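You operate a simulated robot arm through the tools that you are given. There is no shell and no other tool. Be economical: measure what you need, move in short steps, check, and stop when the job is done.

You are at the controls of a simulated robot arm. One attempt, no reset.

Task
Pull the caddy that the job sheet names, lock its bay's catch again and clear the settings.
Fine: the tower is unplugged and drained already; the caddy goes into the inner wide pocket of the red rack; hold the yellow reset key till its lamp turns green.

The check looks at the end state, three seconds after you hand in, the way a careful person would. Anything else that was tipped, shoved, dropped, spilled or broken makes it a failure. Flat cloth is picked up by pressing the open fingertips on it (5 to 10 N) and closing them slowly along it; thin cloth reads only 2 to 8 mm in the jaws.

Robot
A 7-joint arm with a two-finger parallel gripper on a trunk, on a base that drives. Base frame: it is fixed to the floor where the robot stands at the start and does not move with it; the origin is under the middle of the robot, x ahead of it, y to its left, z up; the surface under the hand at the start is at about z = 0.9. Units: m, rad, N and s.
Its first joint turns from -2.897 to 2.897 rad. Places, roughly: card flap [0.5, 0.2, 1.1]; catch of the case fan [0.5, 0.3, 1.1]; clip of slot one [0.7, 0.3, 1]; clip of slot three [0.8, 0.3, 1]; clip of slot two [0.8, 0.3, 1]; inner wide pocket of the red rack [0.6, 0, 0.9]; yellow reset key [0.7, 0.2, 1]. Payload 3.43 kg.
The TCP is the grasp point between the finger pads, 0.03 m short of the fingertips. In the tool frame z runs along the fingers and y along their closing line. Largest opening 0.094 m; finger width 0.028, thickness 0.01; the body of the gripper, 0.05 by 0.096 m, starts 0.055 m behind the TCP.
Orientation is told as [roll, pitch, yaw] about the base's x, y, z axes, in that order, counted from this pose: with the fingers straight down and closing along the base's y, the tool's x points along the base's -x, its y along +y and its z along -z.

Tools
- The arm moves only by the tool send_rows. Its argument "plan" is a list of rows, each a list of 7 numbers: the shift along the tool's x, y, z in units of 100 mm (1.0 is 100 mm), then the turn, a rotation vector about the tool's x, y, z in units of 60 degrees (1.0 is 60 degrees), then the opening, from 0 (shut) to 1 (fully open). In form: [[dx, dy, dz, wx, wy, wz, claw], ...]. A call has 1 to 12 rows; each row is the pose to reach, as a shift and turn from the pose commanded when the call began, along the tool's axes at that moment. A call with a number of a shift or a turn outside -1 to 1 is refused whole. Rows are played at 5 a second. More than 0.05 m and 0.15 rad between two rows, or a gripper value outside its range, and nothing of the call is played. Where a pose cannot be reached the arm comes as near as it can. A force on the tool above 40 N (or 10 N above the force at the start of the call, whichever is more), or a blocked arm, ends the call early, and 0.2 s more pass. The fingers move at their own pace (about 0.045 m/s each) and stop on an object; they squeeze with about 42 N. The grip force told is the motor's: it shows also when the fingers shut on nothing. Time passes only in rows, and 0.2 s behind the last, so rows that repeat a pose let the fingers close. It gives the time, the measured TCP pose, the force on the tool (base axes), the opening and the grip force at its end, in the units of the frame above (readings bear some noise), with the torque about the TCP (base axes, N m) and any sound that the robot's microphone picked up.
- Cameras (640 x 400 px; columns grow to the right, rows downward): "scene" is now at [0.5224, 0.1726, 1.4389]; the picture's right is [-0.34, -0.94, 0.00], its down [-0.63, 0.23, -0.74] and it looks along [0.70, -0.25, -0.67] (base axes); focal length 214 px, centre (320, 200). "wrist" rides on the gripper at [0.076, 0.014, -0.102] in the tool frame; the picture's right is [-0.18, 0.98, 0.00], its down [-0.75, -0.14, -0.64] and it looks along [-0.63, -0.12, 0.77] (tool axes); focal length 243 px, centre (320, 200). There is no depth. A picture from a camera that has moved, and an enlarged one, comes with that camera's place and axes in the base frame and with its lens. The place of the scene camera against the robot may be out by one fixed shift of up to 0.012 m in any direction.
- get_image(camera): a new picture of that camera. It takes no simulated time.
- move_column(by): slides the trunk up (or, below 0, down) by that many m; the arm and the scene camera ride with it, the base frame stays. It gives what a move gives, with no picture.
- drive_base(legs): drives the robot by 1 to 6 legs, each [ahead, left, turn to the left] in m, m and rad, along the robot's own axes; the way and the turn of a leg run together, so that a leg with both is an arc; at most 1.5 m and 3.142 rad a leg. The arm and the cameras ride along, it lands a little off, and it stops where it bumps. It gives what a move gives.
- turn_head(pan, tilt): turns the head with the scene camera to pan (to the left, within 1.798 rad either way) and tilt (down, from -0.506 to 1.204), counted from straight ahead of the robot. It gives what a move gives.
- zoom(camera, box): a new picture of the part [left, top, right, bottom] of that camera's present view, enlarged. It takes no simulated time.
- finish_job(): hands the job in; it is judged then, once.

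Work in short steps. Places have to be worked out from the pictures, the camera data and where the tool is seen: move nearer, look again, correct. Check each grasp and each placing, and mend what went wrong. You have 120 turns and 90 pictures in all, those below and enlarged ones among them. Open the gripper and draw the arm clear of the work before you hand the job in, unless the task says otherwise; then end with one line.

The tools are called after "Request:" by a JSON object that holds its "method" and its "body". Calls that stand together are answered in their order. send_rows: Moves the arm, as the interface text tells. Its arguments: {"type":"object","properties":{"plan":{"type":"array","items":{"type":"array","items":{"type":"number"}}}},"required":["plan"]} The other tools are called the same way: move_column (by) slides the trunk up or down; drive_base (legs) drives the base; turn_head (pan, tilt) turns the head that bears the scene camera; get_image (camera) takes a picture; zoom (camera, box) takes an enlarged picture of a part of a camera's view; finish_job () hands the job in.

At the start:

```text
time_s: 0.0
ee_pos: [0.6468, 0.1088, 1.4015]
orientation: [-0.002, 0.001, 0.001]
contact_force: [0.2, 0.1, 0.9]
ft_torque: [-0.01, 0.0, -0.03]
opening: 0.0939
grip_force: 0.0
trunk travel left (down, up): [-0.5, 0.11]
robot x, y, heading: [-0.0009, -0.0017, -0.003]
head pan, tilt: [-0.344, 0.737]
```

scene: 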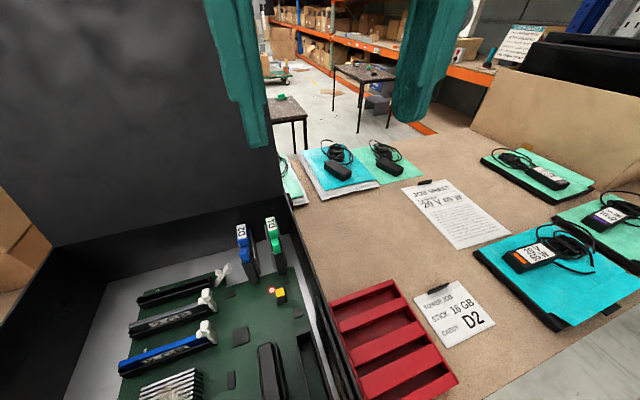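
wrist: 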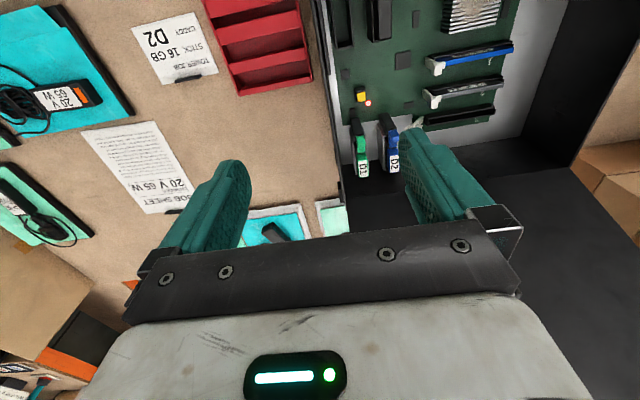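

The card "Tower job" names caddy D2 (the blue one). I zoom in to read the sheets and see the bays.

Request:
{"method": "zoom", "body": {"camera": "scene", "box": [200, 190, 360, 290]}}

Request:
{"method": "zoom", "body": {"camera": "scene", "box": [320, 170, 520, 400]}}

Request:
{"method": "zoom", "body": {"camera": "wrist", "box": [320, 60, 520, 185]}}

```text
4.00 times, centred on (280, 240) of scene
camera zoom: at [0.5224, 0.1726, 1.4389], right [-0.34, -0.94, 0.0], down [-0.63, 0.23, -0.74], along [0.7, -0.25, -0.67], focal length 858 px, centre (480, 40)
```

zoom: 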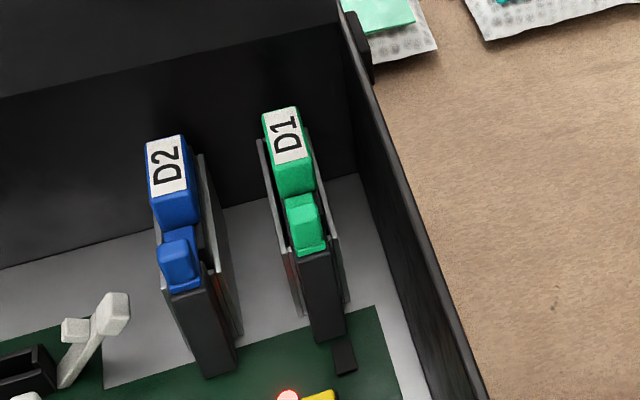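

```text
1.74 times, centred on (420, 285) of scene
camera zoom: at [0.5224, 0.1726, 1.4389], right [-0.34, -0.94, 0.0], down [-0.63, 0.23, -0.74], along [0.7, -0.25, -0.67], focal length 373 px, centre (146, 52)
```

zoom: 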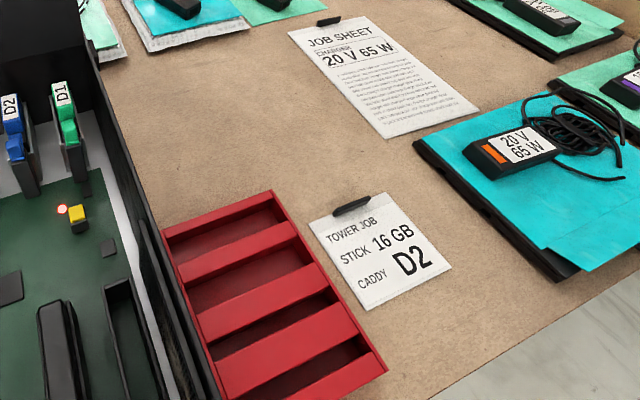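

```text
3.20 times, centred on (420, 122) of wrist
camera zoom: at [0.5701, 0.124, 1.5029], right [0.18, 0.98, 0.0], down [0.75, -0.14, 0.64], along [0.63, -0.12, -0.77], focal length 776 px, centre (0, 448)
```

zoom: 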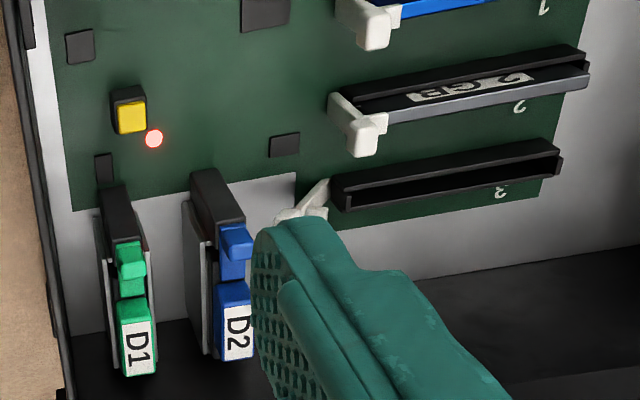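

D2 sits at about (0.91, 0.24, 1.02). I bring the hand over it for a closer look with the wrist camera.

Request:
{"method": "send_rows", "body": {"plan": [[-0.24, 0.28, 0.32, 0, 0, 0, 1], [-0.48, 0.56, 0.65, 0, 0, 0, 1], [-0.72, 0.84, 0.97, 0, 0, 0, 1], [-0.96, 0.9, 0.98, 0, 0, 0, 1]]}}

Request:
{"method": "send_rows", "body": {"plan": [[-0.2, 0.3, 0.2, 0, 0, 0, 1], [-0.4, 0.6, 0.5, 0, 0, 0, 1], [-0.48, 0.74, 0.85, 0, 0, 0, 1], [-0.48, 0.74, 0.95, 0, 0, 0, 1]]}}

Request:
{"method": "get_image", "body": {"camera": "wrist"}}

Request:
{"method": "get_image", "body": {"camera": "scene"}}

```text
time_s: 1.0
ee_pos: [0.7439, 0.198, 1.3007]
orientation: [0.001, 0.001, 0.0]
contact_force: [0.1, -0.7, 0.5]
ft_torque: [0.02, 0.01, -0.01]
opening: 0.0939
grip_force: 0.0
trunk travel left (down, up): [-0.5, 0.11]
robot x, y, heading: [0.0002, -0.0038, 0.002]
head pan, tilt: [-0.344, 0.737]
```

```text
time_s: 2.0
ee_pos: [0.7897, 0.2731, 1.2071]
orientation: [0.0, -0.001, 0.002]
contact_force: [0.4, -0.6, -0.5]
ft_torque: [-0.03, 0.01, 0.0]
opening: 0.0939
grip_force: 0.0
trunk travel left (down, up): [-0.5, 0.11]
robot x, y, heading: [0.0027, -0.0021, -0.001]
head pan, tilt: [-0.344, 0.737]
```

```text
84 pictures are left
camera wrist: at [0.7142, 0.2884, 1.3104], right [0.18, 0.98, 0.0], down [0.75, -0.14, 0.64], along [0.63, -0.12, -0.77], focal length 243 px, centre (320, 200)
```

wrist: 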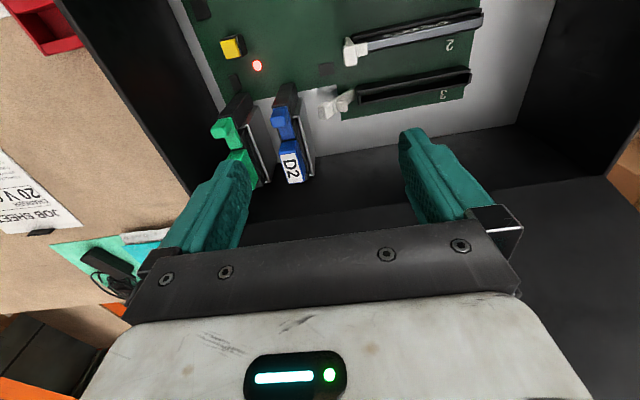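

```text
83 pictures are left
camera scene: at [0.5225, 0.1728, 1.4389], right [-0.34, -0.94, 0.0], down [-0.63, 0.23, -0.74], along [0.7, -0.25, -0.67], focal length 214 px, centre (320, 200)
```

scene: 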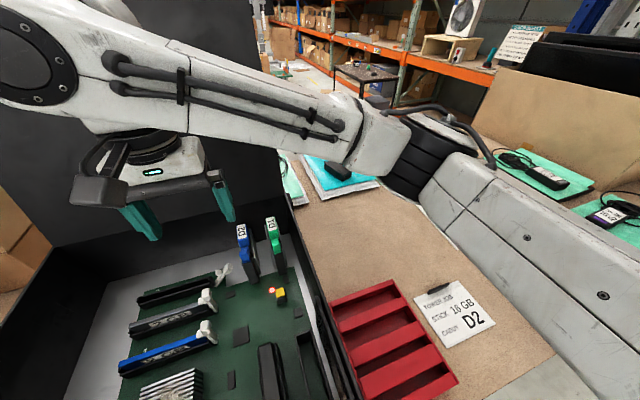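

I zoom in on the two bays from here.

Request:
{"method": "zoom", "body": {"camera": "wrist", "box": [190, 60, 370, 200]}}

Request:
{"method": "zoom", "body": {"camera": "scene", "box": [220, 200, 310, 310]}}

```text
2.86 times, centred on (280, 130) of wrist
camera zoom: at [0.7142, 0.2884, 1.3104], right [0.18, 0.98, 0.0], down [0.75, -0.14, 0.64], along [0.63, -0.12, -0.77], focal length 693 px, centre (434, 400)
```

zoom: 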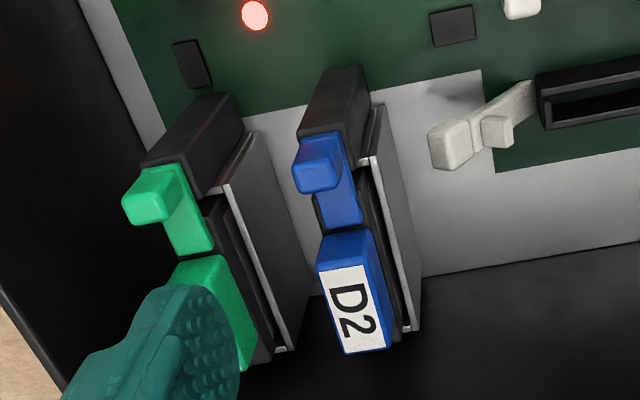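

```text
3.64 times, centred on (265, 255) of scene
camera zoom: at [0.5225, 0.1728, 1.4389], right [-0.34, -0.94, 0.0], down [-0.63, 0.23, -0.74], along [0.7, -0.25, -0.67], focal length 780 px, centre (520, 0)
```

zoom: 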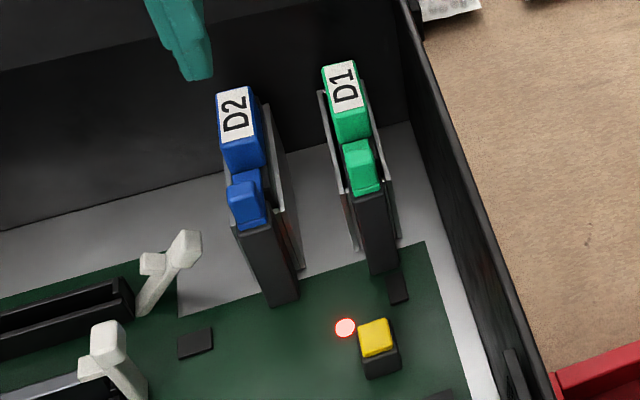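

Estimates: D2 handle top z≈1.08, x 0.835–0.875, y≈0.235; catch knob near (0.80, 0.232, 1.07). I need a side view of the catch, so I yaw the hand and move to +y.

Request:
{"method": "send_rows", "body": {"plan": [[0, 0.1, 0, 0, 0, 0.14, 1], [0, 0.2, 0, 0, 0, 0.28, 1], [0, 0.3, 0, 0, 0, 0.42, 1], [0, 0.4, 0, 0, 0, 0.56, 1], [0, 0.5, 0, 0, 0, 0.7, 1], [0, 0.6, 0, 0, 0, 0.84, 1], [0, 0.7, 0, 0, 0, 0.98, 1]]}}

Request:
{"method": "send_rows", "body": {"plan": [[0, 0, 0, 0, 0, 0.13, 1], [0, 0, 0, 0, 0, 0.26, 1], [0, 0, 0, 0, 0, 0.39, 1], [0, 0, 0, 0, 0, 0.5, 1]]}}

Request:
{"method": "get_image", "body": {"camera": "wrist"}}

```text
time_s: 3.6
ee_pos: [0.791, 0.3449, 1.2071]
orientation: [0.0, 0.001, -1.029]
contact_force: [0.6, 0.0, -0.4]
ft_torque: [-0.04, 0.0, 0.01]
opening: 0.0942
grip_force: 0.1
trunk travel left (down, up): [-0.5, 0.11]
robot x, y, heading: [-0.003, -0.0002, -0.002]
head pan, tilt: [-0.344, 0.737]
```

```text
time_s: 4.6
ee_pos: [0.831, 0.338, 1.1972]
orientation: [-0.001, -0.001, -1.547]
contact_force: [-0.2, -0.3, 0.0]
ft_torque: [0.01, -0.03, -0.01]
opening: 0.0939
grip_force: 0.1
out of reach, approached as far as the arm can: row 3, 4
trunk travel left (down, up): [-0.5, 0.11]
robot x, y, heading: [0.0007, -0.001, -0.001]
head pan, tilt: [-0.344, 0.737]
```

```text
80 pictures are left
camera wrist: at [0.8434, 0.4155, 1.2997], right [0.99, -0.16, 0.0], down [-0.12, -0.76, 0.64], along [-0.1, -0.63, -0.77], focal length 243 px, centre (320, 200)
```

wrist: 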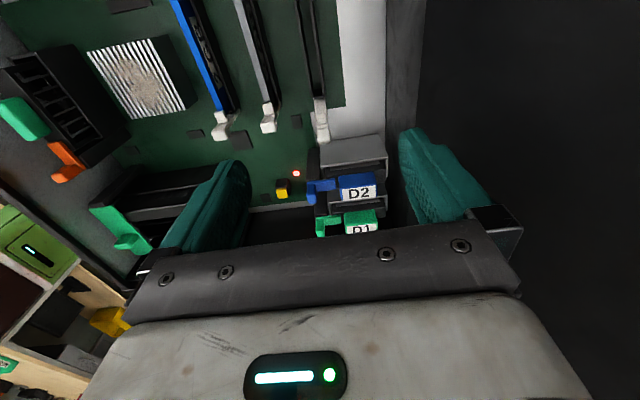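

I zoom on the bay side view.

Request:
{"method": "zoom", "body": {"camera": "wrist", "box": [280, 125, 400, 245]}}

```text
3.33 times, centred on (340, 185) of wrist
camera zoom: at [0.8434, 0.4155, 1.2997], right [0.99, -0.16, 0.0], down [-0.12, -0.76, 0.64], along [-0.1, -0.63, -0.77], focal length 809 px, centre (253, 250)
```

zoom: 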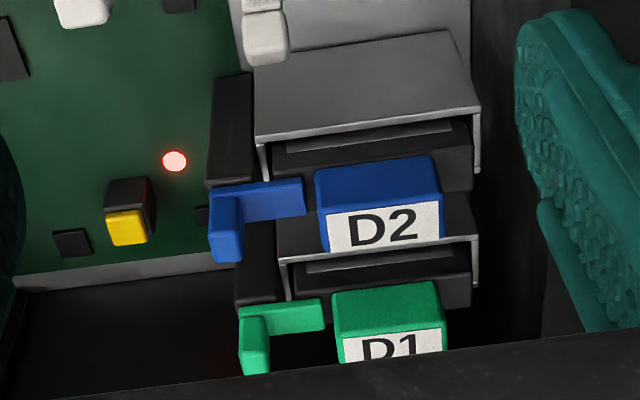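

The catch is an L: a tongue lies over the caddy shoulder toward +x, a knob stands up at the post (x≈0.80, y≈0.233, top z≈1.085). I turn back to yaw 0 so as to pinch the knob along y.

Request:
{"method": "send_rows", "body": {"plan": [[0, 0, 0, 0, 0, -0.14, 1], [0, 0, 0, 0, 0, -0.28, 1], [0, 0, 0, 0, 0, -0.42, 1], [0, 0, 0, 0, 0, -0.56, 1], [0, 0, 0, 0, 0, -0.7, 1], [0, 0, 0, 0, 0, -0.84, 1], [0, 0, 0, 0, 0, -0.98, 0.5]]}}

Request:
{"method": "send_rows", "body": {"plan": [[0, 0, 0, 0, 0, -0.14, 0.5], [0, 0, 0, 0, 0, -0.28, 0.5], [0, 0, 0, 0, 0, -0.42, 0.5], [0, 0, 0, 0, 0, -0.5, 0.5]]}}

```text
time_s: 6.2
ee_pos: [0.8305, 0.3375, 1.1973]
orientation: [0.002, 0.0, -0.52]
contact_force: [0.0, -0.4, -0.1]
ft_torque: [0.0, -0.01, 0.0]
opening: 0.0596
grip_force: 0.0
trunk travel left (down, up): [-0.5, 0.11]
robot x, y, heading: [-0.0019, -0.0008, 0.0]
head pan, tilt: [-0.344, 0.737]
```

```text
time_s: 7.2
ee_pos: [0.8306, 0.338, 1.1977]
orientation: [0.0, 0.001, 0.003]
contact_force: [-1.2, 0.9, 0.1]
ft_torque: [-0.02, 0.0, 0.04]
opening: 0.047
grip_force: 0.1
trunk travel left (down, up): [-0.5, 0.11]
robot x, y, heading: [0.0032, 0.0002, 0.005]
head pan, tilt: [-0.344, 0.737]
```

Yaw is 0 and the opening 0.047. I move above the knob and check the picture before going down.

Request:
{"method": "send_rows", "body": {"plan": [[0.1, -0.3, 0, 0, 0, 0, 0.45], [0.2, -0.6, 0.1, 0, 0, 0, 0.45], [0.3, -1.0, 0.3, 0, 0, 0, 0.45], [0.3, -1.0, 0.5, 0, 0, 0, 0.45]]}}

Request:
{"method": "get_image", "body": {"camera": "wrist"}}

Request:
{"method": "zoom", "body": {"camera": "scene", "box": [180, 180, 320, 300]}}

```text
time_s: 8.2
ee_pos: [0.7994, 0.2391, 1.1484]
orientation: [0.0, 0.0, 0.001]
contact_force: [0.5, 0.1, 0.2]
ft_torque: [0.0, -0.02, -0.06]
opening: 0.0423
grip_force: 0.0
trunk travel left (down, up): [-0.5, 0.11]
robot x, y, heading: [0.0019, -0.0029, 0.002]
head pan, tilt: [-0.344, 0.737]
```

```text
78 pictures are left
camera wrist: at [0.7233, 0.2536, 1.2499], right [0.18, 0.98, 0.0], down [0.75, -0.14, 0.64], along [0.63, -0.12, -0.77], focal length 243 px, centre (320, 200)
```

wrist: 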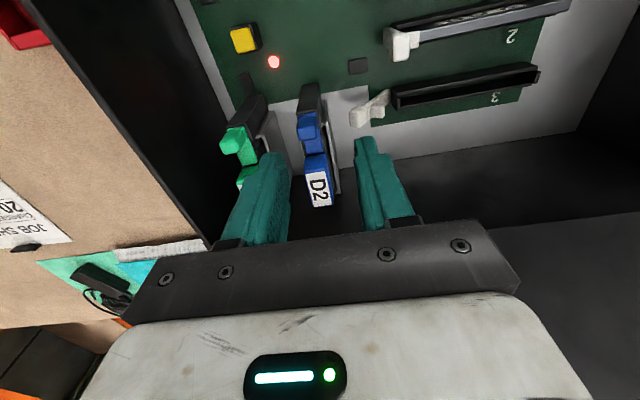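

```text
3.33 times, centred on (250, 240) of scene
camera zoom: at [0.5225, 0.1725, 1.439], right [-0.34, -0.94, 0.0], down [-0.63, 0.23, -0.74], along [0.7, -0.25, -0.67], focal length 715 px, centre (553, 67)
```

zoom: 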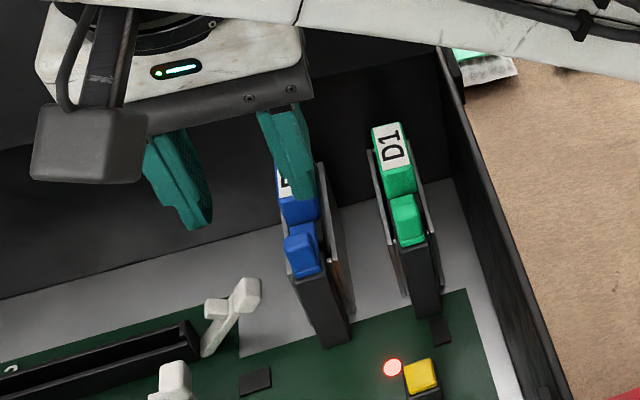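

The knob comes out at about (0.795, 0.2345). I lower to z≈1.095 and centre in y.

Request:
{"method": "send_rows", "body": {"plan": [[0.02, -0.04, 0.2, 0, 0, 0, 0.45], [0.03, -0.04, 0.38, 0, 0, 0, 0.45], [0.03, -0.04, 0.53, 0, 0, 0, 0.45]]}}

Request:
{"method": "get_image", "body": {"camera": "wrist"}}

Request:
{"method": "zoom", "body": {"camera": "scene", "box": [180, 180, 320, 300]}}

```text
time_s: 9.0
ee_pos: [0.7972, 0.2327, 1.0936]
orientation: [0.001, 0.001, 0.0]
contact_force: [0.0, -0.2, 0.1]
ft_torque: [-0.03, -0.01, 0.0]
opening: 0.0425
grip_force: 0.1
trunk travel left (down, up): [-0.5, 0.11]
robot x, y, heading: [0.0005, -0.0018, 0.002]
head pan, tilt: [-0.344, 0.737]
```

```text
76 pictures are left
camera wrist: at [0.7208, 0.2485, 1.1964], right [0.18, 0.98, 0.0], down [0.75, -0.14, 0.64], along [0.63, -0.12, -0.77], focal length 243 px, centre (320, 200)
```

wrist: 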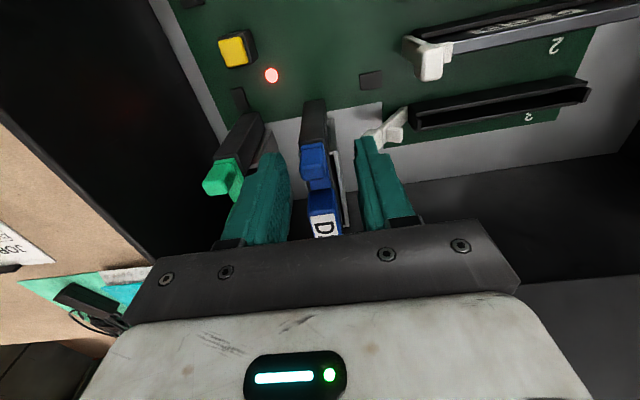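

```text
3.33 times, centred on (250, 240) of scene
camera zoom: at [0.5225, 0.1727, 1.4389], right [-0.34, -0.94, 0.0], down [-0.63, 0.23, -0.74], along [0.7, -0.25, -0.67], focal length 715 px, centre (553, 67)
```

zoom: 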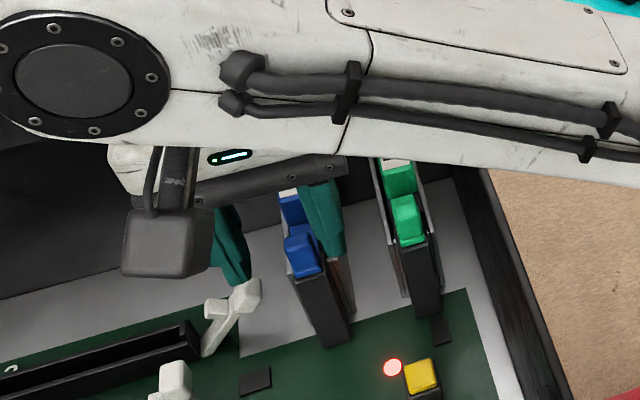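

The fingers straddle the knob; its middle looks about 8 mm nearer in x. I shift a little and close on it.

Request:
{"method": "send_rows", "body": {"plan": [[0.07, 0, 0.05, 0, 0, 0, 0.45], [0.07, 0, 0.05, 0, 0, 0, 0.2], [0.07, 0, 0.05, 0, 0, 0, 0.0], [0.07, 0, 0.05, 0, 0, 0, 0.0]]}}

Request:
{"method": "get_image", "body": {"camera": "wrist"}}

```text
time_s: 10.0
ee_pos: [0.7911, 0.2286, 1.0892]
orientation: [-0.005, 0.003, -0.006]
contact_force: [-5.6, -32.4, 0.0]
ft_torque: [-0.62, 0.13, -0.32]
opening: 0.0153
grip_force: 36.9
trunk travel left (down, up): [-0.5, 0.11]
robot x, y, heading: [-0.0016, -0.0025, -0.006]
head pan, tilt: [-0.344, 0.737]
```

```text
74 pictures are left
camera wrist: at [0.7157, 0.2441, 1.1915], right [0.19, 0.98, -0.01], down [0.75, -0.14, 0.64], along [0.63, -0.13, -0.77], focal length 243 px, centre (320, 200)
```

wrist: 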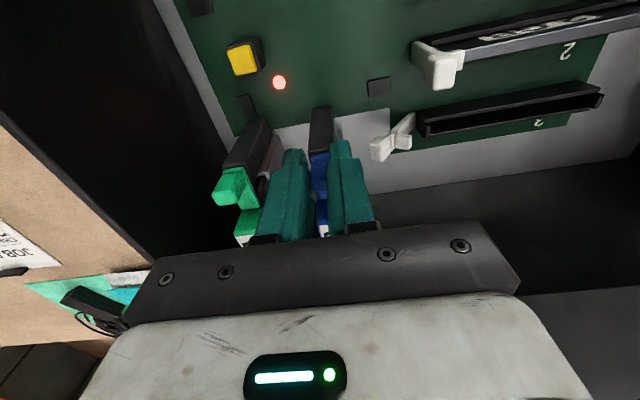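

The knob is gripped (0.015 wide), but a 32 N side load shows the hand is off-centre in y by some mm. I ease the hand toward -y.

Request:
{"method": "send_rows", "body": {"plan": [[0, -0.02, 0, 0, 0, 0, 0], [0, -0.04, 0, 0, 0, 0, 0]]}}

```text
time_s: 10.6
ee_pos: [0.7903, 0.228, 1.0892]
orientation: [-0.007, 0.001, 0.0]
contact_force: [-1.8, -27.0, 0.4]
ft_torque: [-0.55, 0.08, -0.24]
opening: 0.0146
grip_force: 42.1
trunk travel left (down, up): [-0.5, 0.11]
robot x, y, heading: [0.0014, -0.0007, -0.0]
head pan, tilt: [-0.344, 0.737]
```

Request:
{"method": "send_rows", "body": {"plan": [[0, -0.03, 0, 0, 0, 0, 0], [0, -0.06, 0, 0, 0, 0, 0], [0, -0.06, 0, 0, 0, 0, 0]]}}

```text
time_s: 11.4
ee_pos: [0.7899, 0.2264, 1.0891]
orientation: [0.004, -0.001, 0.005]
contact_force: [2.5, 7.2, 0.3]
ft_torque: [0.13, 0.31, 0.06]
opening: 0.0147
grip_force: 42.0
trunk travel left (down, up): [-0.5, 0.11]
robot x, y, heading: [-0.0022, 0.0012, 0.003]
head pan, tilt: [-0.344, 0.737]
```

Well balanced now. I try drawing the knob toward -x a little, watching the force.

Request:
{"method": "send_rows", "body": {"plan": [[0.05, 0, 0, 0, 0, 0, 0], [0.1, 0, 0, 0, 0, 0, 0], [0.15, 0, 0.02, 0, 0, 0, 0]]}}

Request:
{"method": "zoom", "body": {"camera": "wrist", "box": [210, 80, 430, 240]}}

```text
time_s: 12.2
ee_pos: [0.7751, 0.2275, 1.0886]
orientation: [0.005, -0.001, 0.004]
contact_force: [-1.9, 26.8, 15.2]
ft_torque: [0.53, 0.89, 0.31]
opening: 0.0145
grip_force: 41.9
trunk travel left (down, up): [-0.5, 0.11]
robot x, y, heading: [-0.0029, 0.0022, 0.006]
head pan, tilt: [-0.344, 0.737]
```

```text
2.50 times, centred on (320, 160) of wrist
camera zoom: at [0.6984, 0.2415, 1.1914], right [0.18, 0.98, 0.01], down [0.75, -0.14, 0.64], along [0.63, -0.11, -0.77], focal length 606 px, centre (320, 300)
```

zoom: 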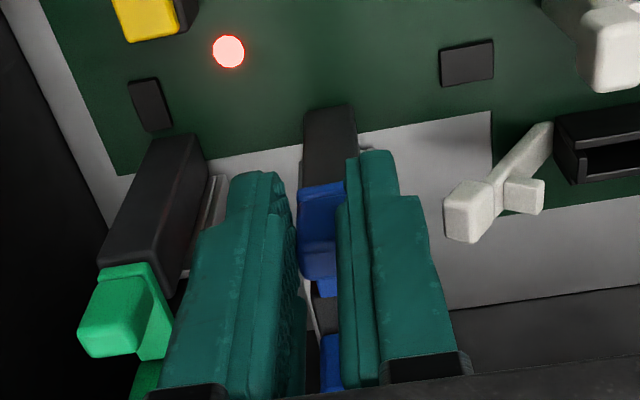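

The knob is swinging over and the tongue lifting. I keep on along the arc and correct y by a few mm.

Request:
{"method": "send_rows", "body": {"plan": [[0.04, 0.03, 0, 0, 0, 0, 0], [0.08, 0.03, 0.01, 0, 0, 0, 0], [0.12, 0.03, 0.03, 0, 0, 0, 0]]}}

Request:
{"method": "zoom", "body": {"camera": "wrist", "box": [210, 80, 430, 240]}}

Request:
{"method": "zoom", "body": {"camera": "scene", "box": [180, 180, 320, 300]}}

```text
time_s: 12.9
ee_pos: [0.7724, 0.2274, 1.0883]
orientation: [0.008, -0.011, -0.006]
contact_force: [9.1, 4.8, 4.3]
ft_torque: [-0.08, 0.2, 0.2]
opening: 0.0142
grip_force: 41.7
trunk travel left (down, up): [-0.5, 0.11]
robot x, y, heading: [0.0007, 0.0006, 0.002]
head pan, tilt: [-0.344, 0.737]
stopped in row 3: the force on the tool passed its limit at 42 N (the readings are from after the stop); the commanded pose is now the measured one
```

```text
2.50 times, centred on (320, 160) of wrist
camera zoom: at [0.6939, 0.2423, 1.1902], right [0.19, 0.98, 0.01], down [0.75, -0.15, 0.65], along [0.64, -0.12, -0.76], focal length 606 px, centre (320, 300)
```

zoom: 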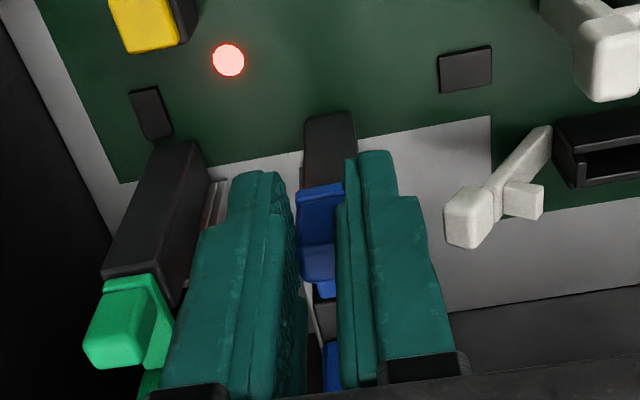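

```text
3.33 times, centred on (250, 240) of scene
camera zoom: at [0.5232, 0.1731, 1.4384], right [-0.34, -0.94, 0.0], down [-0.63, 0.23, -0.74], along [0.7, -0.25, -0.67], focal length 715 px, centre (553, 67)
```

zoom: 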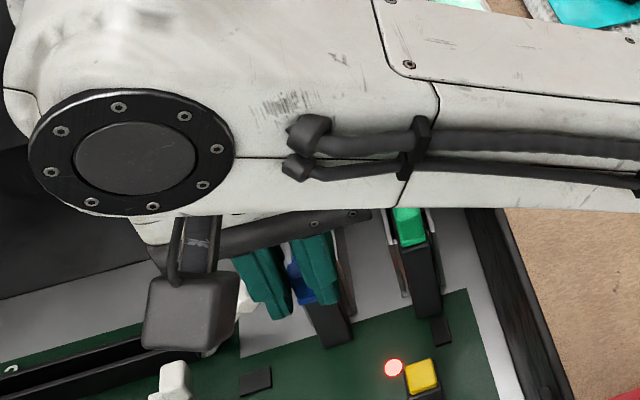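

The pull met a stop at 42 N after ~18 mm. I release and lift to see where the catch stays.

Request:
{"method": "send_rows", "body": {"plan": [[0, 0, 0, 0, 0, 0, 0.3], [0, 0, 0, 0, 0, 0, 0.4], [0, 0, -0.3, 0, 0, 0, 0.4], [0, 0, -0.6, 0, 0, 0, 0.4]]}}

Request:
{"method": "zoom", "body": {"camera": "wrist", "box": [210, 80, 430, 240]}}

Request:
{"method": "zoom", "body": {"camera": "scene", "box": [180, 180, 320, 300]}}

```text
time_s: 13.9
ee_pos: [0.7705, 0.2263, 1.1492]
orientation: [0.006, -0.008, -0.005]
contact_force: [0.2, -0.1, -1.6]
ft_torque: [0.02, 0.0, 0.02]
opening: 0.0375
grip_force: 0.0
trunk travel left (down, up): [-0.5, 0.11]
robot x, y, heading: [-0.0055, -0.0011, -0.0]
head pan, tilt: [-0.344, 0.737]
```

```text
2.50 times, centred on (320, 160) of wrist
camera zoom: at [0.6931, 0.2407, 1.2513], right [0.19, 0.98, 0.01], down [0.75, -0.15, 0.65], along [0.64, -0.12, -0.76], focal length 606 px, centre (320, 300)
```

zoom: 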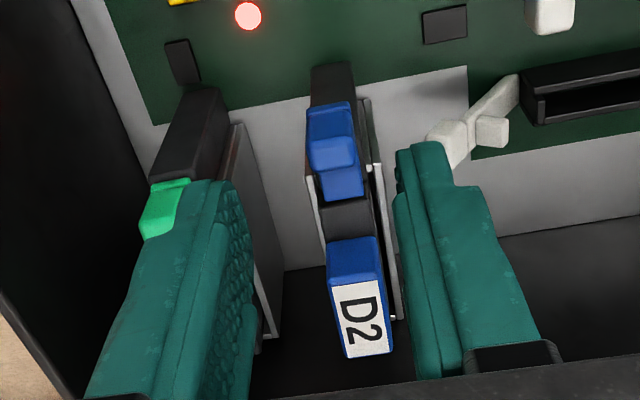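

```text
3.33 times, centred on (250, 240) of scene
camera zoom: at [0.5228, 0.1726, 1.4388], right [-0.34, -0.94, 0.0], down [-0.63, 0.23, -0.74], along [0.7, -0.25, -0.67], focal length 715 px, centre (553, 67)
```

zoom: 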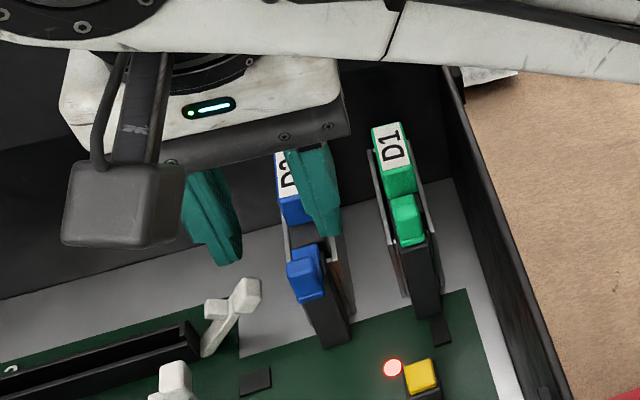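

The catch is a slider: it has slid back ~17 mm onto the post and no longer covers the caddy. Now I go over the D2 handle at about (0.852, 0.228).

Request:
{"method": "send_rows", "body": {"plan": [[-0.4, 0.01, 0, 0, 0, 0, 0.45], [-0.8, 0.01, 0, 0, 0, 0, 0.45], [-0.82, 0.01, 0.2, 0, 0, 0, 0.45]]}}

Request:
{"method": "get_image", "body": {"camera": "wrist"}}

```text
time_s: 14.7
ee_pos: [0.8507, 0.228, 1.1296]
orientation: [0.004, -0.008, -0.005]
contact_force: [-0.4, -0.6, -0.3]
ft_torque: [0.03, 0.0, 0.0]
opening: 0.0423
grip_force: 0.0
trunk travel left (down, up): [-0.5, 0.11]
robot x, y, heading: [0.0025, 0.002, -0.003]
head pan, tilt: [-0.344, 0.737]
```

```text
68 pictures are left
camera wrist: at [0.774, 0.2427, 1.2316], right [0.19, 0.98, 0.01], down [0.75, -0.15, 0.65], along [0.64, -0.12, -0.76], focal length 243 px, centre (320, 200)
```

wrist: 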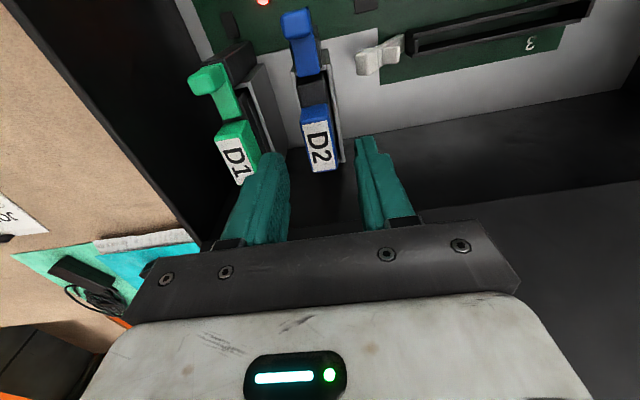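

The label centre resolves to (0.852, 0.227), right under the fingers. I lower and close on the handle.

Request:
{"method": "send_rows", "body": {"plan": [[-0.01, -0.01, 0.15, 0, 0, 0, 0.42], [-0.01, -0.01, 0.3, 0, 0, 0, 0.42], [-0.01, -0.01, 0.43, 0, 0, 0, 0.42]]}}

Request:
{"method": "get_image", "body": {"camera": "wrist"}}

```text
time_s: 15.5
ee_pos: [0.8518, 0.2273, 1.086]
orientation: [0.005, -0.01, -0.005]
contact_force: [-0.3, 0.7, 0.1]
ft_torque: [0.01, 0.0, 0.04]
opening: 0.0394
grip_force: 0.0
trunk travel left (down, up): [-0.5, 0.11]
robot x, y, heading: [0.0023, 0.0007, -0.003]
head pan, tilt: [-0.344, 0.737]
```

```text
67 pictures are left
camera wrist: at [0.7749, 0.2419, 1.1882], right [0.19, 0.98, 0.01], down [0.75, -0.15, 0.65], along [0.64, -0.12, -0.76], focal length 243 px, centre (320, 200)
```

wrist: 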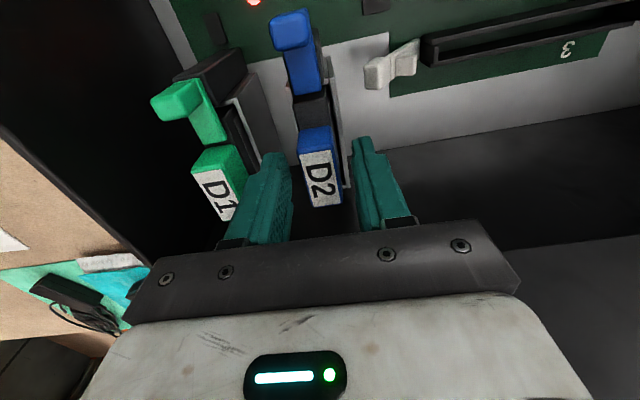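

Handle centred. Close and check load.

Request:
{"method": "send_rows", "body": {"plan": [[0, 0, 0, 0, 0, 0, 0.25], [0, 0, 0, 0, 0, 0, 0.1], [0, 0, 0, 0, 0, 0, 0]]}}

```text
time_s: 16.3
ee_pos: [0.8509, 0.2277, 1.0855]
orientation: [0.006, -0.008, -0.007]
contact_force: [0.1, -0.6, 0.3]
ft_torque: [-0.04, -0.03, -0.06]
opening: 0.0215
grip_force: 42.1
trunk travel left (down, up): [-0.5, 0.11]
robot x, y, heading: [-0.0006, 0.0006, 0.003]
head pan, tilt: [-0.344, 0.737]
```

Clean grip at 21.5 mm with no side load. Lift straight up slowly.

Request:
{"method": "send_rows", "body": {"plan": [[0, 0, -0.1, 0, 0, 0, 0], [0, 0, -0.2, 0, 0, 0, 0], [0, 0, -0.35, 0, 0, 0, 0], [0, 0, -0.5, 0, 0, 0, 0], [0, 0, -0.65, 0, 0, 0, 0], [0, 0, -0.8, 0, 0, 0, 0], [0, 0, -1.0, 0, 0, 0, 0]]}}

Request:
{"method": "get_image", "body": {"camera": "wrist"}}

Request:
{"method": "get_image", "body": {"camera": "scene"}}

```text
time_s: 17.9
ee_pos: [0.8516, 0.2278, 1.1847]
orientation: [0.005, -0.008, -0.006]
contact_force: [-0.2, 0.5, -2.6]
ft_torque: [0.01, 0.02, -0.02]
opening: 0.0214
grip_force: 41.7
trunk travel left (down, up): [-0.5, 0.11]
robot x, y, heading: [0.0014, -0.0033, 0.006]
head pan, tilt: [-0.344, 0.737]
```

```text
66 pictures are left
camera wrist: at [0.7751, 0.2413, 1.2866], right [0.19, 0.98, 0.01], down [0.75, -0.15, 0.65], along [0.64, -0.12, -0.76], focal length 243 px, centre (320, 200)
```

wrist: 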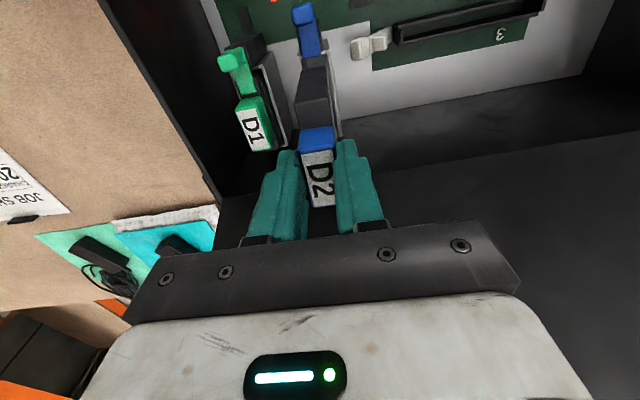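

```text
65 pictures are left
camera scene: at [0.5229, 0.1726, 1.4388], right [-0.34, -0.94, 0.0], down [-0.63, 0.23, -0.74], along [0.7, -0.25, -0.67], focal length 214 px, centre (320, 200)
```

scene: 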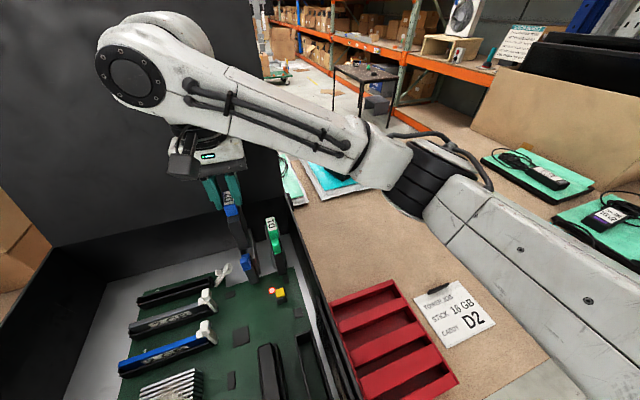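

The caddy is coming out (2.6 N of weight). I lift further to clear the bay and the tower's wall.

Request:
{"method": "send_rows", "body": {"plan": [[0, 0, -0.2, 0, 0, 0, 0], [0, 0, -0.4, 0, 0, 0, 0], [0, 0, -0.6, 0, 0, 0, 0], [0, 0, -0.8, 0, 0, 0, 0], [0, 0, -1.0, 0, 0, 0, 0]]}}

Request:
{"method": "get_image", "body": {"camera": "scene"}}

Request:
{"method": "zoom", "body": {"camera": "scene", "box": [160, 120, 320, 300]}}

Request:
{"method": "zoom", "body": {"camera": "scene", "box": [300, 260, 500, 400]}}

```text
time_s: 19.1
ee_pos: [0.8521, 0.2255, 1.2858]
orientation: [0.005, -0.009, -0.006]
contact_force: [0.2, -0.1, -2.0]
ft_torque: [0.0, 0.04, 0.03]
opening: 0.0217
grip_force: 41.4
trunk travel left (down, up): [-0.5, 0.11]
robot x, y, heading: [0.0012, 0.004, 0.005]
head pan, tilt: [-0.344, 0.737]
```

```text
64 pictures are left
camera scene: at [0.5229, 0.1727, 1.4388], right [-0.34, -0.94, 0.0], down [-0.63, 0.23, -0.74], along [0.7, -0.25, -0.67], focal length 214 px, centre (320, 200)
```

scene: 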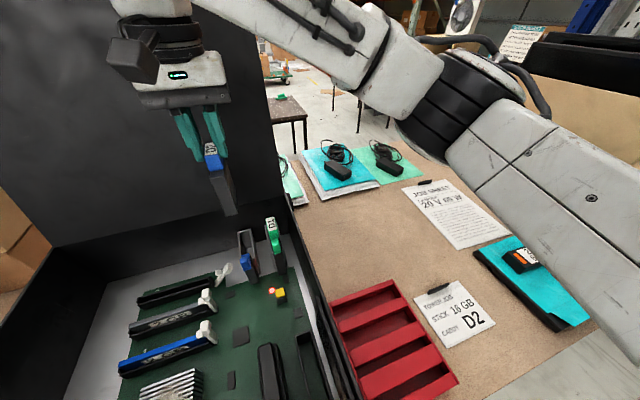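

```text
2.22 times, centred on (240, 210) of scene
camera zoom: at [0.5229, 0.1727, 1.4388], right [-0.34, -0.94, 0.0], down [-0.63, 0.23, -0.74], along [0.7, -0.25, -0.67], focal length 477 px, centre (498, 178)
```

zoom: 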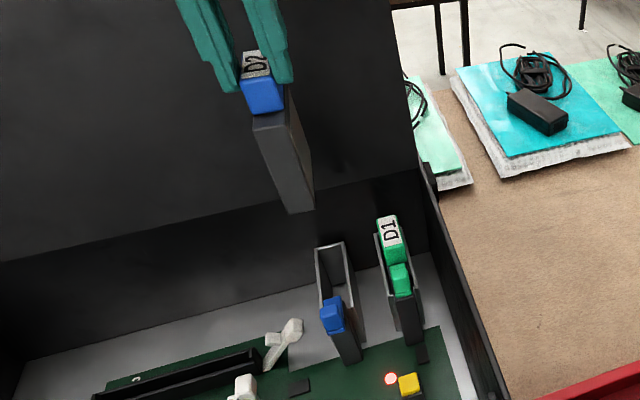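

```text
2.86 times, centred on (400, 330) of scene
camera zoom: at [0.5229, 0.1727, 1.4388], right [-0.34, -0.94, 0.0], down [-0.63, 0.23, -0.74], along [0.7, -0.25, -0.67], focal length 613 px, centre (91, -171)
```

zoom: 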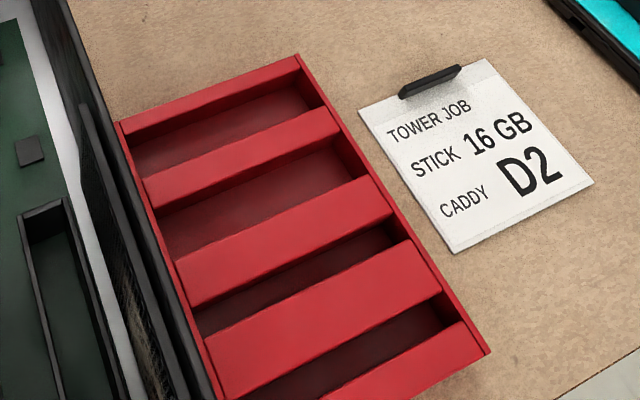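

The caddy is free: about 0.125 m from handle top to bottom. The rack's pockets run along y; the two wide ones are the farther two, and the inner wide one is at about (0.632, 0.004). I carry the caddy over, yawing +90° on the way.

Request:
{"method": "send_rows", "body": {"plan": [[0.16, -0.16, 0, 0, 0, -0.14, 0], [0.33, -0.33, 0, 0, 0, -0.28, 0], [0.5, -0.5, 0, 0, 0, -0.42, 0], [0.66, -0.66, 0, 0, 0, -0.56, 0], [0.83, -0.83, 0, 0, 0, -0.7, 0], [1.0, -1.0, 0, 0, 0, -0.84, 0]]}}

Request:
{"method": "send_rows", "body": {"plan": [[0.17, 0.02, 0, 0, 0, -0.14, 0], [0.34, 0.03, 0, 0, 0, -0.28, 0], [0.51, 0.05, 0, 0, 0, -0.42, 0], [0.68, 0.06, 0, 0, 0, -0.56, 0], [0.84, 0.08, 0, 0, 0, -0.66, 0]]}}

Request:
{"method": "get_image", "body": {"camera": "wrist"}}

Request:
{"method": "get_image", "body": {"camera": "scene"}}

```text
time_s: 20.5
ee_pos: [0.7512, 0.1261, 1.284]
orientation: [-0.004, -0.009, 0.875]
contact_force: [0.7, 0.0, -2.3]
ft_torque: [-0.04, 0.0, -0.01]
opening: 0.021
grip_force: 41.9
trunk travel left (down, up): [-0.5, 0.11]
robot x, y, heading: [0.0016, -0.0029, -0.002]
head pan, tilt: [-0.344, 0.737]
```

```text
time_s: 21.7
ee_pos: [0.6908, 0.0682, 1.2821]
orientation: [-0.011, -0.003, 1.568]
contact_force: [-0.3, -0.5, -3.0]
ft_torque: [-0.03, 0.01, -0.01]
opening: 0.0215
grip_force: 41.9
trunk travel left (down, up): [-0.5, 0.11]
robot x, y, heading: [0.0022, 0.0002, -0.001]
head pan, tilt: [-0.344, 0.737]
```

```text
61 pictures are left
camera wrist: at [0.6751, -0.0088, 1.3851], right [-0.98, 0.19, -0.01], down [0.14, 0.75, 0.65], along [0.13, 0.64, -0.76], focal length 243 px, centre (320, 200)
```

wrist: 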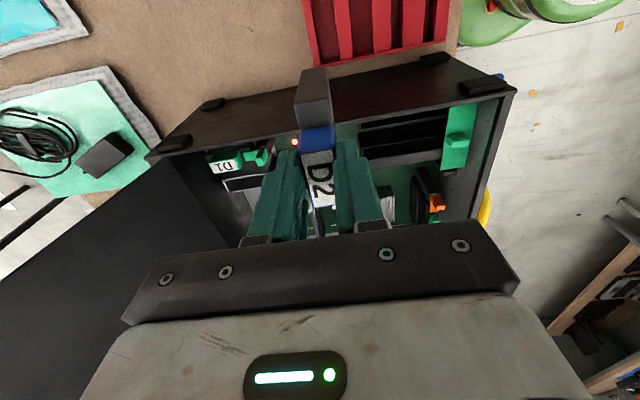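

```text
60 pictures are left
camera scene: at [0.5228, 0.1727, 1.4389], right [-0.34, -0.94, 0.0], down [-0.63, 0.23, -0.74], along [0.7, -0.25, -0.67], focal length 214 px, centre (320, 200)
```

scene: 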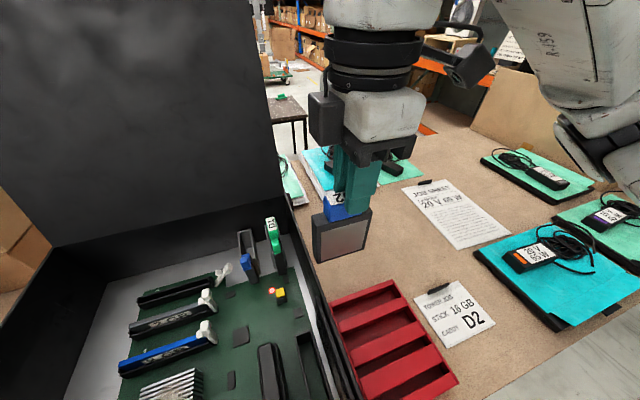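

At yaw +90° the caddy's long side runs along y, as the pocket does. I move over toward the rack and take wrist views to fix the pocket's place.

Request:
{"method": "send_rows", "body": {"plan": [[0.25, 0.15, 0, 0, 0, 0, 0], [0.5, 0.3, 0, 0, 0, 0, 0], [0.75, 0.45, 0, 0, 0, 0, 0], [1.0, 0.58, 0, 0, 0, 0, 0]]}}

Request:
{"method": "get_image", "body": {"camera": "wrist"}}

Request:
{"method": "get_image", "body": {"camera": "scene"}}

```text
time_s: 22.7
ee_pos: [0.6342, -0.0325, 1.2814]
orientation: [-0.009, -0.008, 1.567]
contact_force: [-1.3, -0.5, -2.0]
ft_torque: [-0.02, 0.05, 0.0]
opening: 0.0216
grip_force: 42.2
trunk travel left (down, up): [-0.5, 0.11]
robot x, y, heading: [0.0028, -0.003, -0.004]
head pan, tilt: [-0.344, 0.737]
```

```text
59 pictures are left
camera wrist: at [0.6183, -0.1089, 1.3845], right [-0.98, 0.19, -0.01], down [0.14, 0.75, 0.65], along [0.13, 0.64, -0.76], focal length 243 px, centre (320, 200)
```

wrist: 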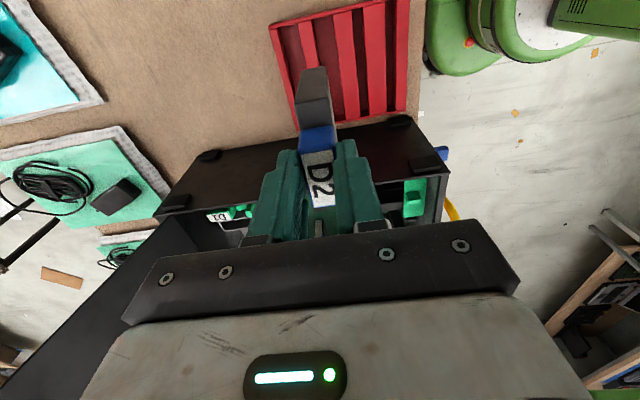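

```text
58 pictures are left
camera scene: at [0.5228, 0.1728, 1.4388], right [-0.34, -0.94, 0.0], down [-0.63, 0.23, -0.74], along [0.7, -0.25, -0.67], focal length 214 px, centre (320, 200)
```

scene: 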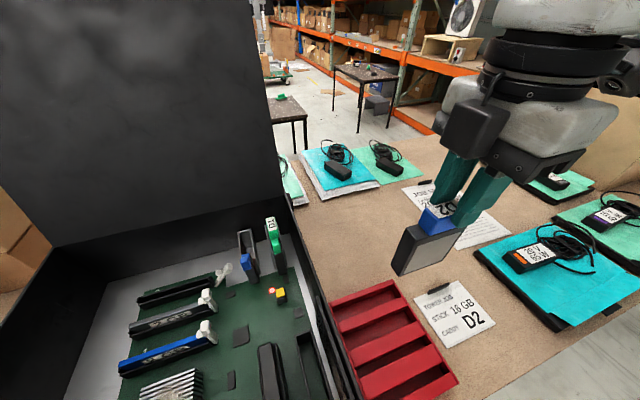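

Request:
{"method": "zoom", "body": {"camera": "wrist", "box": [250, 0, 430, 130]}}

Request:
{"method": "zoom", "body": {"camera": "scene", "box": [310, 260, 470, 400]}}

```text
3.08 times, centred on (340, 65) of wrist
camera zoom: at [0.6183, -0.1089, 1.3845], right [-0.98, 0.19, -0.01], down [0.14, 0.75, 0.65], along [0.13, 0.64, -0.76], focal length 746 px, centre (258, 615)
```

zoom: 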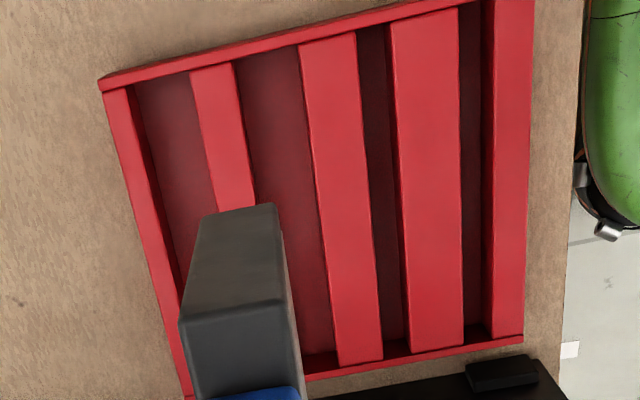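

```text
2.86 times, centred on (390, 330) of scene
camera zoom: at [0.5228, 0.1728, 1.4388], right [-0.34, -0.94, 0.0], down [-0.63, 0.23, -0.74], along [0.7, -0.25, -0.67], focal length 613 px, centre (120, -171)
```

zoom: 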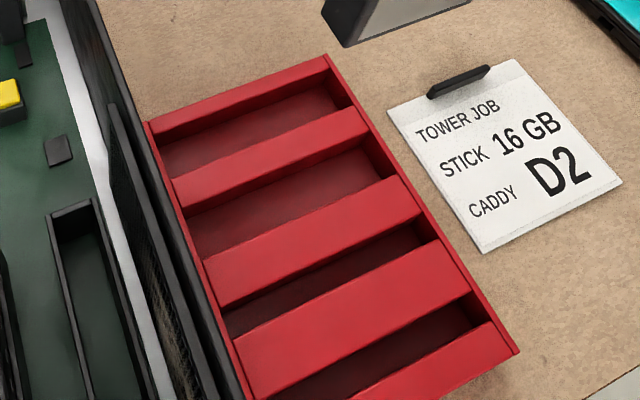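

The pocket (second from the far end) spans x≈0.608–0.641, y≈-0.08…0.083, rim z≈0.925. I centre at (0.6245, 0.0) and lower to just above the rim.

Request:
{"method": "send_rows", "body": {"plan": [[-0.1, 0.03, 0.2, 0, 0, 0, 0], [-0.2, 0.06, 0.4, 0, 0, 0, 0], [-0.3, 0.1, 0.65, 0, 0, 0, 0], [-0.32, 0.1, 0.9, 0, 0, 0, 0]]}}

Request:
{"method": "send_rows", "body": {"plan": [[0, 0, 0.2, 0, 0, 0, 0], [0, 0, 0.4, 0, 0, 0, 0], [0, 0, 0.6, 0, 0, 0, 0], [0, 0, 0.8, 0, 0, 0, 0]]}}

Request:
{"method": "get_image", "body": {"camera": "wrist"}}

Request:
{"method": "zoom", "body": {"camera": "scene", "box": [300, 220, 500, 400]}}

```text
time_s: 23.7
ee_pos: [0.6459, 0.0173, 1.2085]
orientation: [0.008, -0.005, 1.563]
contact_force: [1.0, -0.8, -2.0]
ft_torque: [-0.02, 0.01, 0.0]
opening: 0.0215
grip_force: 41.6
out of reach, approached as far as the arm can: row 2, 3, 4
trunk travel left (down, up): [-0.5, 0.11]
robot x, y, heading: [0.003, 0.0007, -0.007]
head pan, tilt: [-0.344, 0.737]
```

```text
time_s: 24.7
ee_pos: [0.6686, 0.0168, 1.1412]
orientation: [-0.009, -0.006, 1.565]
contact_force: [-0.1, 1.1, -2.8]
ft_torque: [-0.03, 0.0, 0.01]
opening: 0.0213
grip_force: 41.8
out of reach, approached as far as the arm can: row 1, 2, 3, 4
trunk travel left (down, up): [-0.5, 0.11]
robot x, y, heading: [0.0016, 0.0014, -0.003]
head pan, tilt: [-0.344, 0.737]
```

```text
55 pictures are left
camera wrist: at [0.6531, -0.0594, 1.2433], right [-0.98, 0.19, -0.01], down [0.14, 0.75, 0.65], along [0.13, 0.63, -0.76], focal length 243 px, centre (320, 200)
```

wrist: 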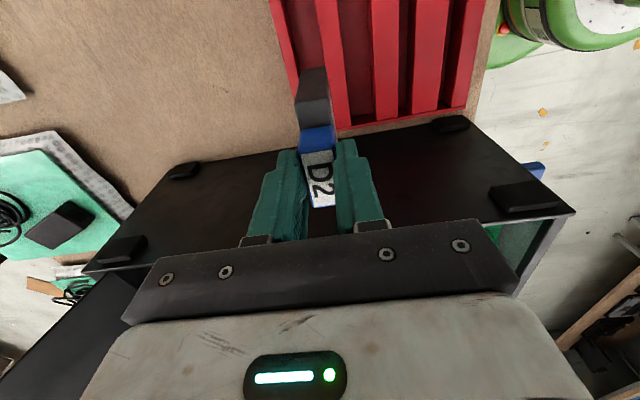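

```text
2.22 times, centred on (400, 310) of scene
camera zoom: at [0.5227, 0.1726, 1.439], right [-0.34, -0.94, 0.0], down [-0.63, 0.23, -0.74], along [0.7, -0.25, -0.67], focal length 477 px, centre (142, -44)
```

zoom: 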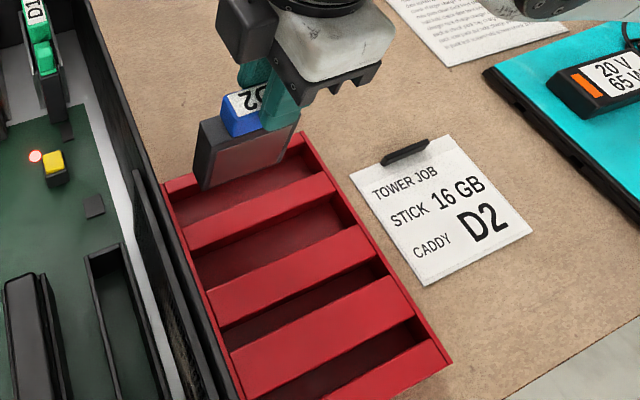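

The arm folds to its limit here with the trunk so high. I raise the hand back, centre over the pocket, then lower using the trunk.

Request:
{"method": "send_rows", "body": {"plan": [[0, 0, -0.4, 0, 0, 0, 0], [0, 0.1, -0.8, 0, 0, 0, 0], [0.1, 0.3, -1.0, 0, 0, 0, 0], [0.17, 0.44, -1.0, 0, 0, 0, 0]]}}

Request:
{"method": "move_column", "body": {"by": -0.1}}

```text
time_s: 25.7
ee_pos: [0.6362, 0.0042, 1.2432]
orientation: [-0.01, -0.009, 1.566]
contact_force: [0.5, -0.6, -1.7]
ft_torque: [0.02, -0.03, 0.01]
opening: 0.0214
grip_force: 42.0
out of reach, approached as far as the arm can: row 4
trunk travel left (down, up): [-0.5, 0.11]
robot x, y, heading: [-0.0013, -0.0007, 0.009]
head pan, tilt: [-0.344, 0.737]
```

```text
time_s: 27.0
ee_pos: [0.6355, 0.0045, 1.142]
orientation: [-0.008, -0.004, 1.566]
contact_force: [-0.6, 0.3, -2.0]
ft_torque: [-0.04, -0.03, -0.01]
opening: 0.0214
grip_force: 42.0
trunk travel left (down, up): [-0.4, 0.21]
robot x, y, heading: [-0.0019, 0.0005, 0.002]
head pan, tilt: [-0.344, 0.737]
```

Trunk lowering works. I raise the hand 0.1 m and centre it, then lower the trunk a further 0.15 to have arm reach in hand.

Request:
{"method": "send_rows", "body": {"plan": [[0.0, 0, -0.4, 0, 0, 0, 0], [0.0, 0, -0.8, 0, 0, 0, 0], [0.04, 0.11, -1.0, 0, 0, 0, 0]]}}

Request:
{"method": "move_column", "body": {"by": -0.14}}

Request:
{"method": "get_image", "body": {"camera": "wrist"}}

Request:
{"method": "get_image", "body": {"camera": "scene"}}

```text
time_s: 27.8
ee_pos: [0.6219, 0.0002, 1.2423]
orientation: [-0.009, -0.006, 1.565]
contact_force: [0.2, -0.2, -2.1]
ft_torque: [-0.04, 0.03, 0.01]
opening: 0.0215
grip_force: 41.8
trunk travel left (down, up): [-0.4, 0.21]
robot x, y, heading: [0.0007, 0.0038, 0.002]
head pan, tilt: [-0.344, 0.737]
```

```text
time_s: 29.5
ee_pos: [0.6224, 0.0002, 1.1033]
orientation: [-0.009, -0.006, 1.565]
contact_force: [0.1, 0.3, -2.6]
ft_torque: [-0.04, 0.0, 0.0]
opening: 0.0213
grip_force: 41.9
trunk travel left (down, up): [-0.26, 0.35]
robot x, y, heading: [0.0018, -0.0002, 0.004]
head pan, tilt: [-0.344, 0.737]
```

```text
53 pictures are left
camera wrist: at [0.6077, -0.0759, 1.2044], right [-0.98, 0.19, -0.01], down [0.14, 0.75, 0.65], along [0.13, 0.64, -0.76], focal length 243 px, centre (320, 200)
```

wrist: 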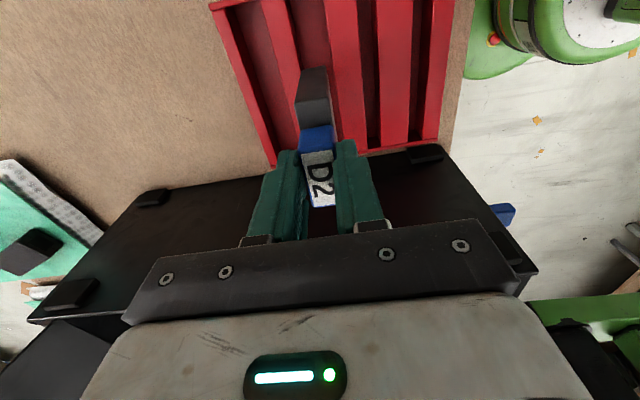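

```text
52 pictures are left
camera scene: at [0.5227, 0.1725, 1.1989], right [-0.34, -0.94, 0.0], down [-0.63, 0.23, -0.74], along [0.7, -0.25, -0.67], focal length 214 px, centre (320, 200)
```

scene: 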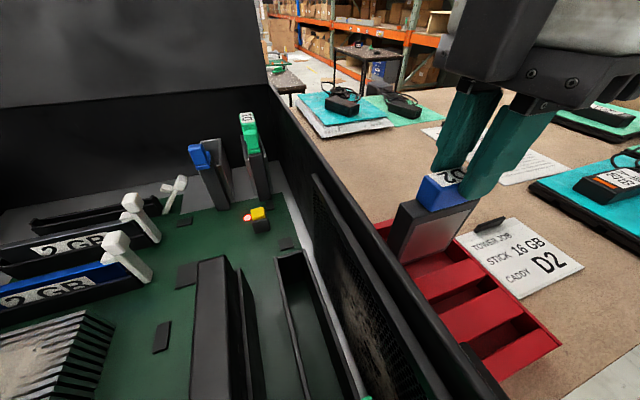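

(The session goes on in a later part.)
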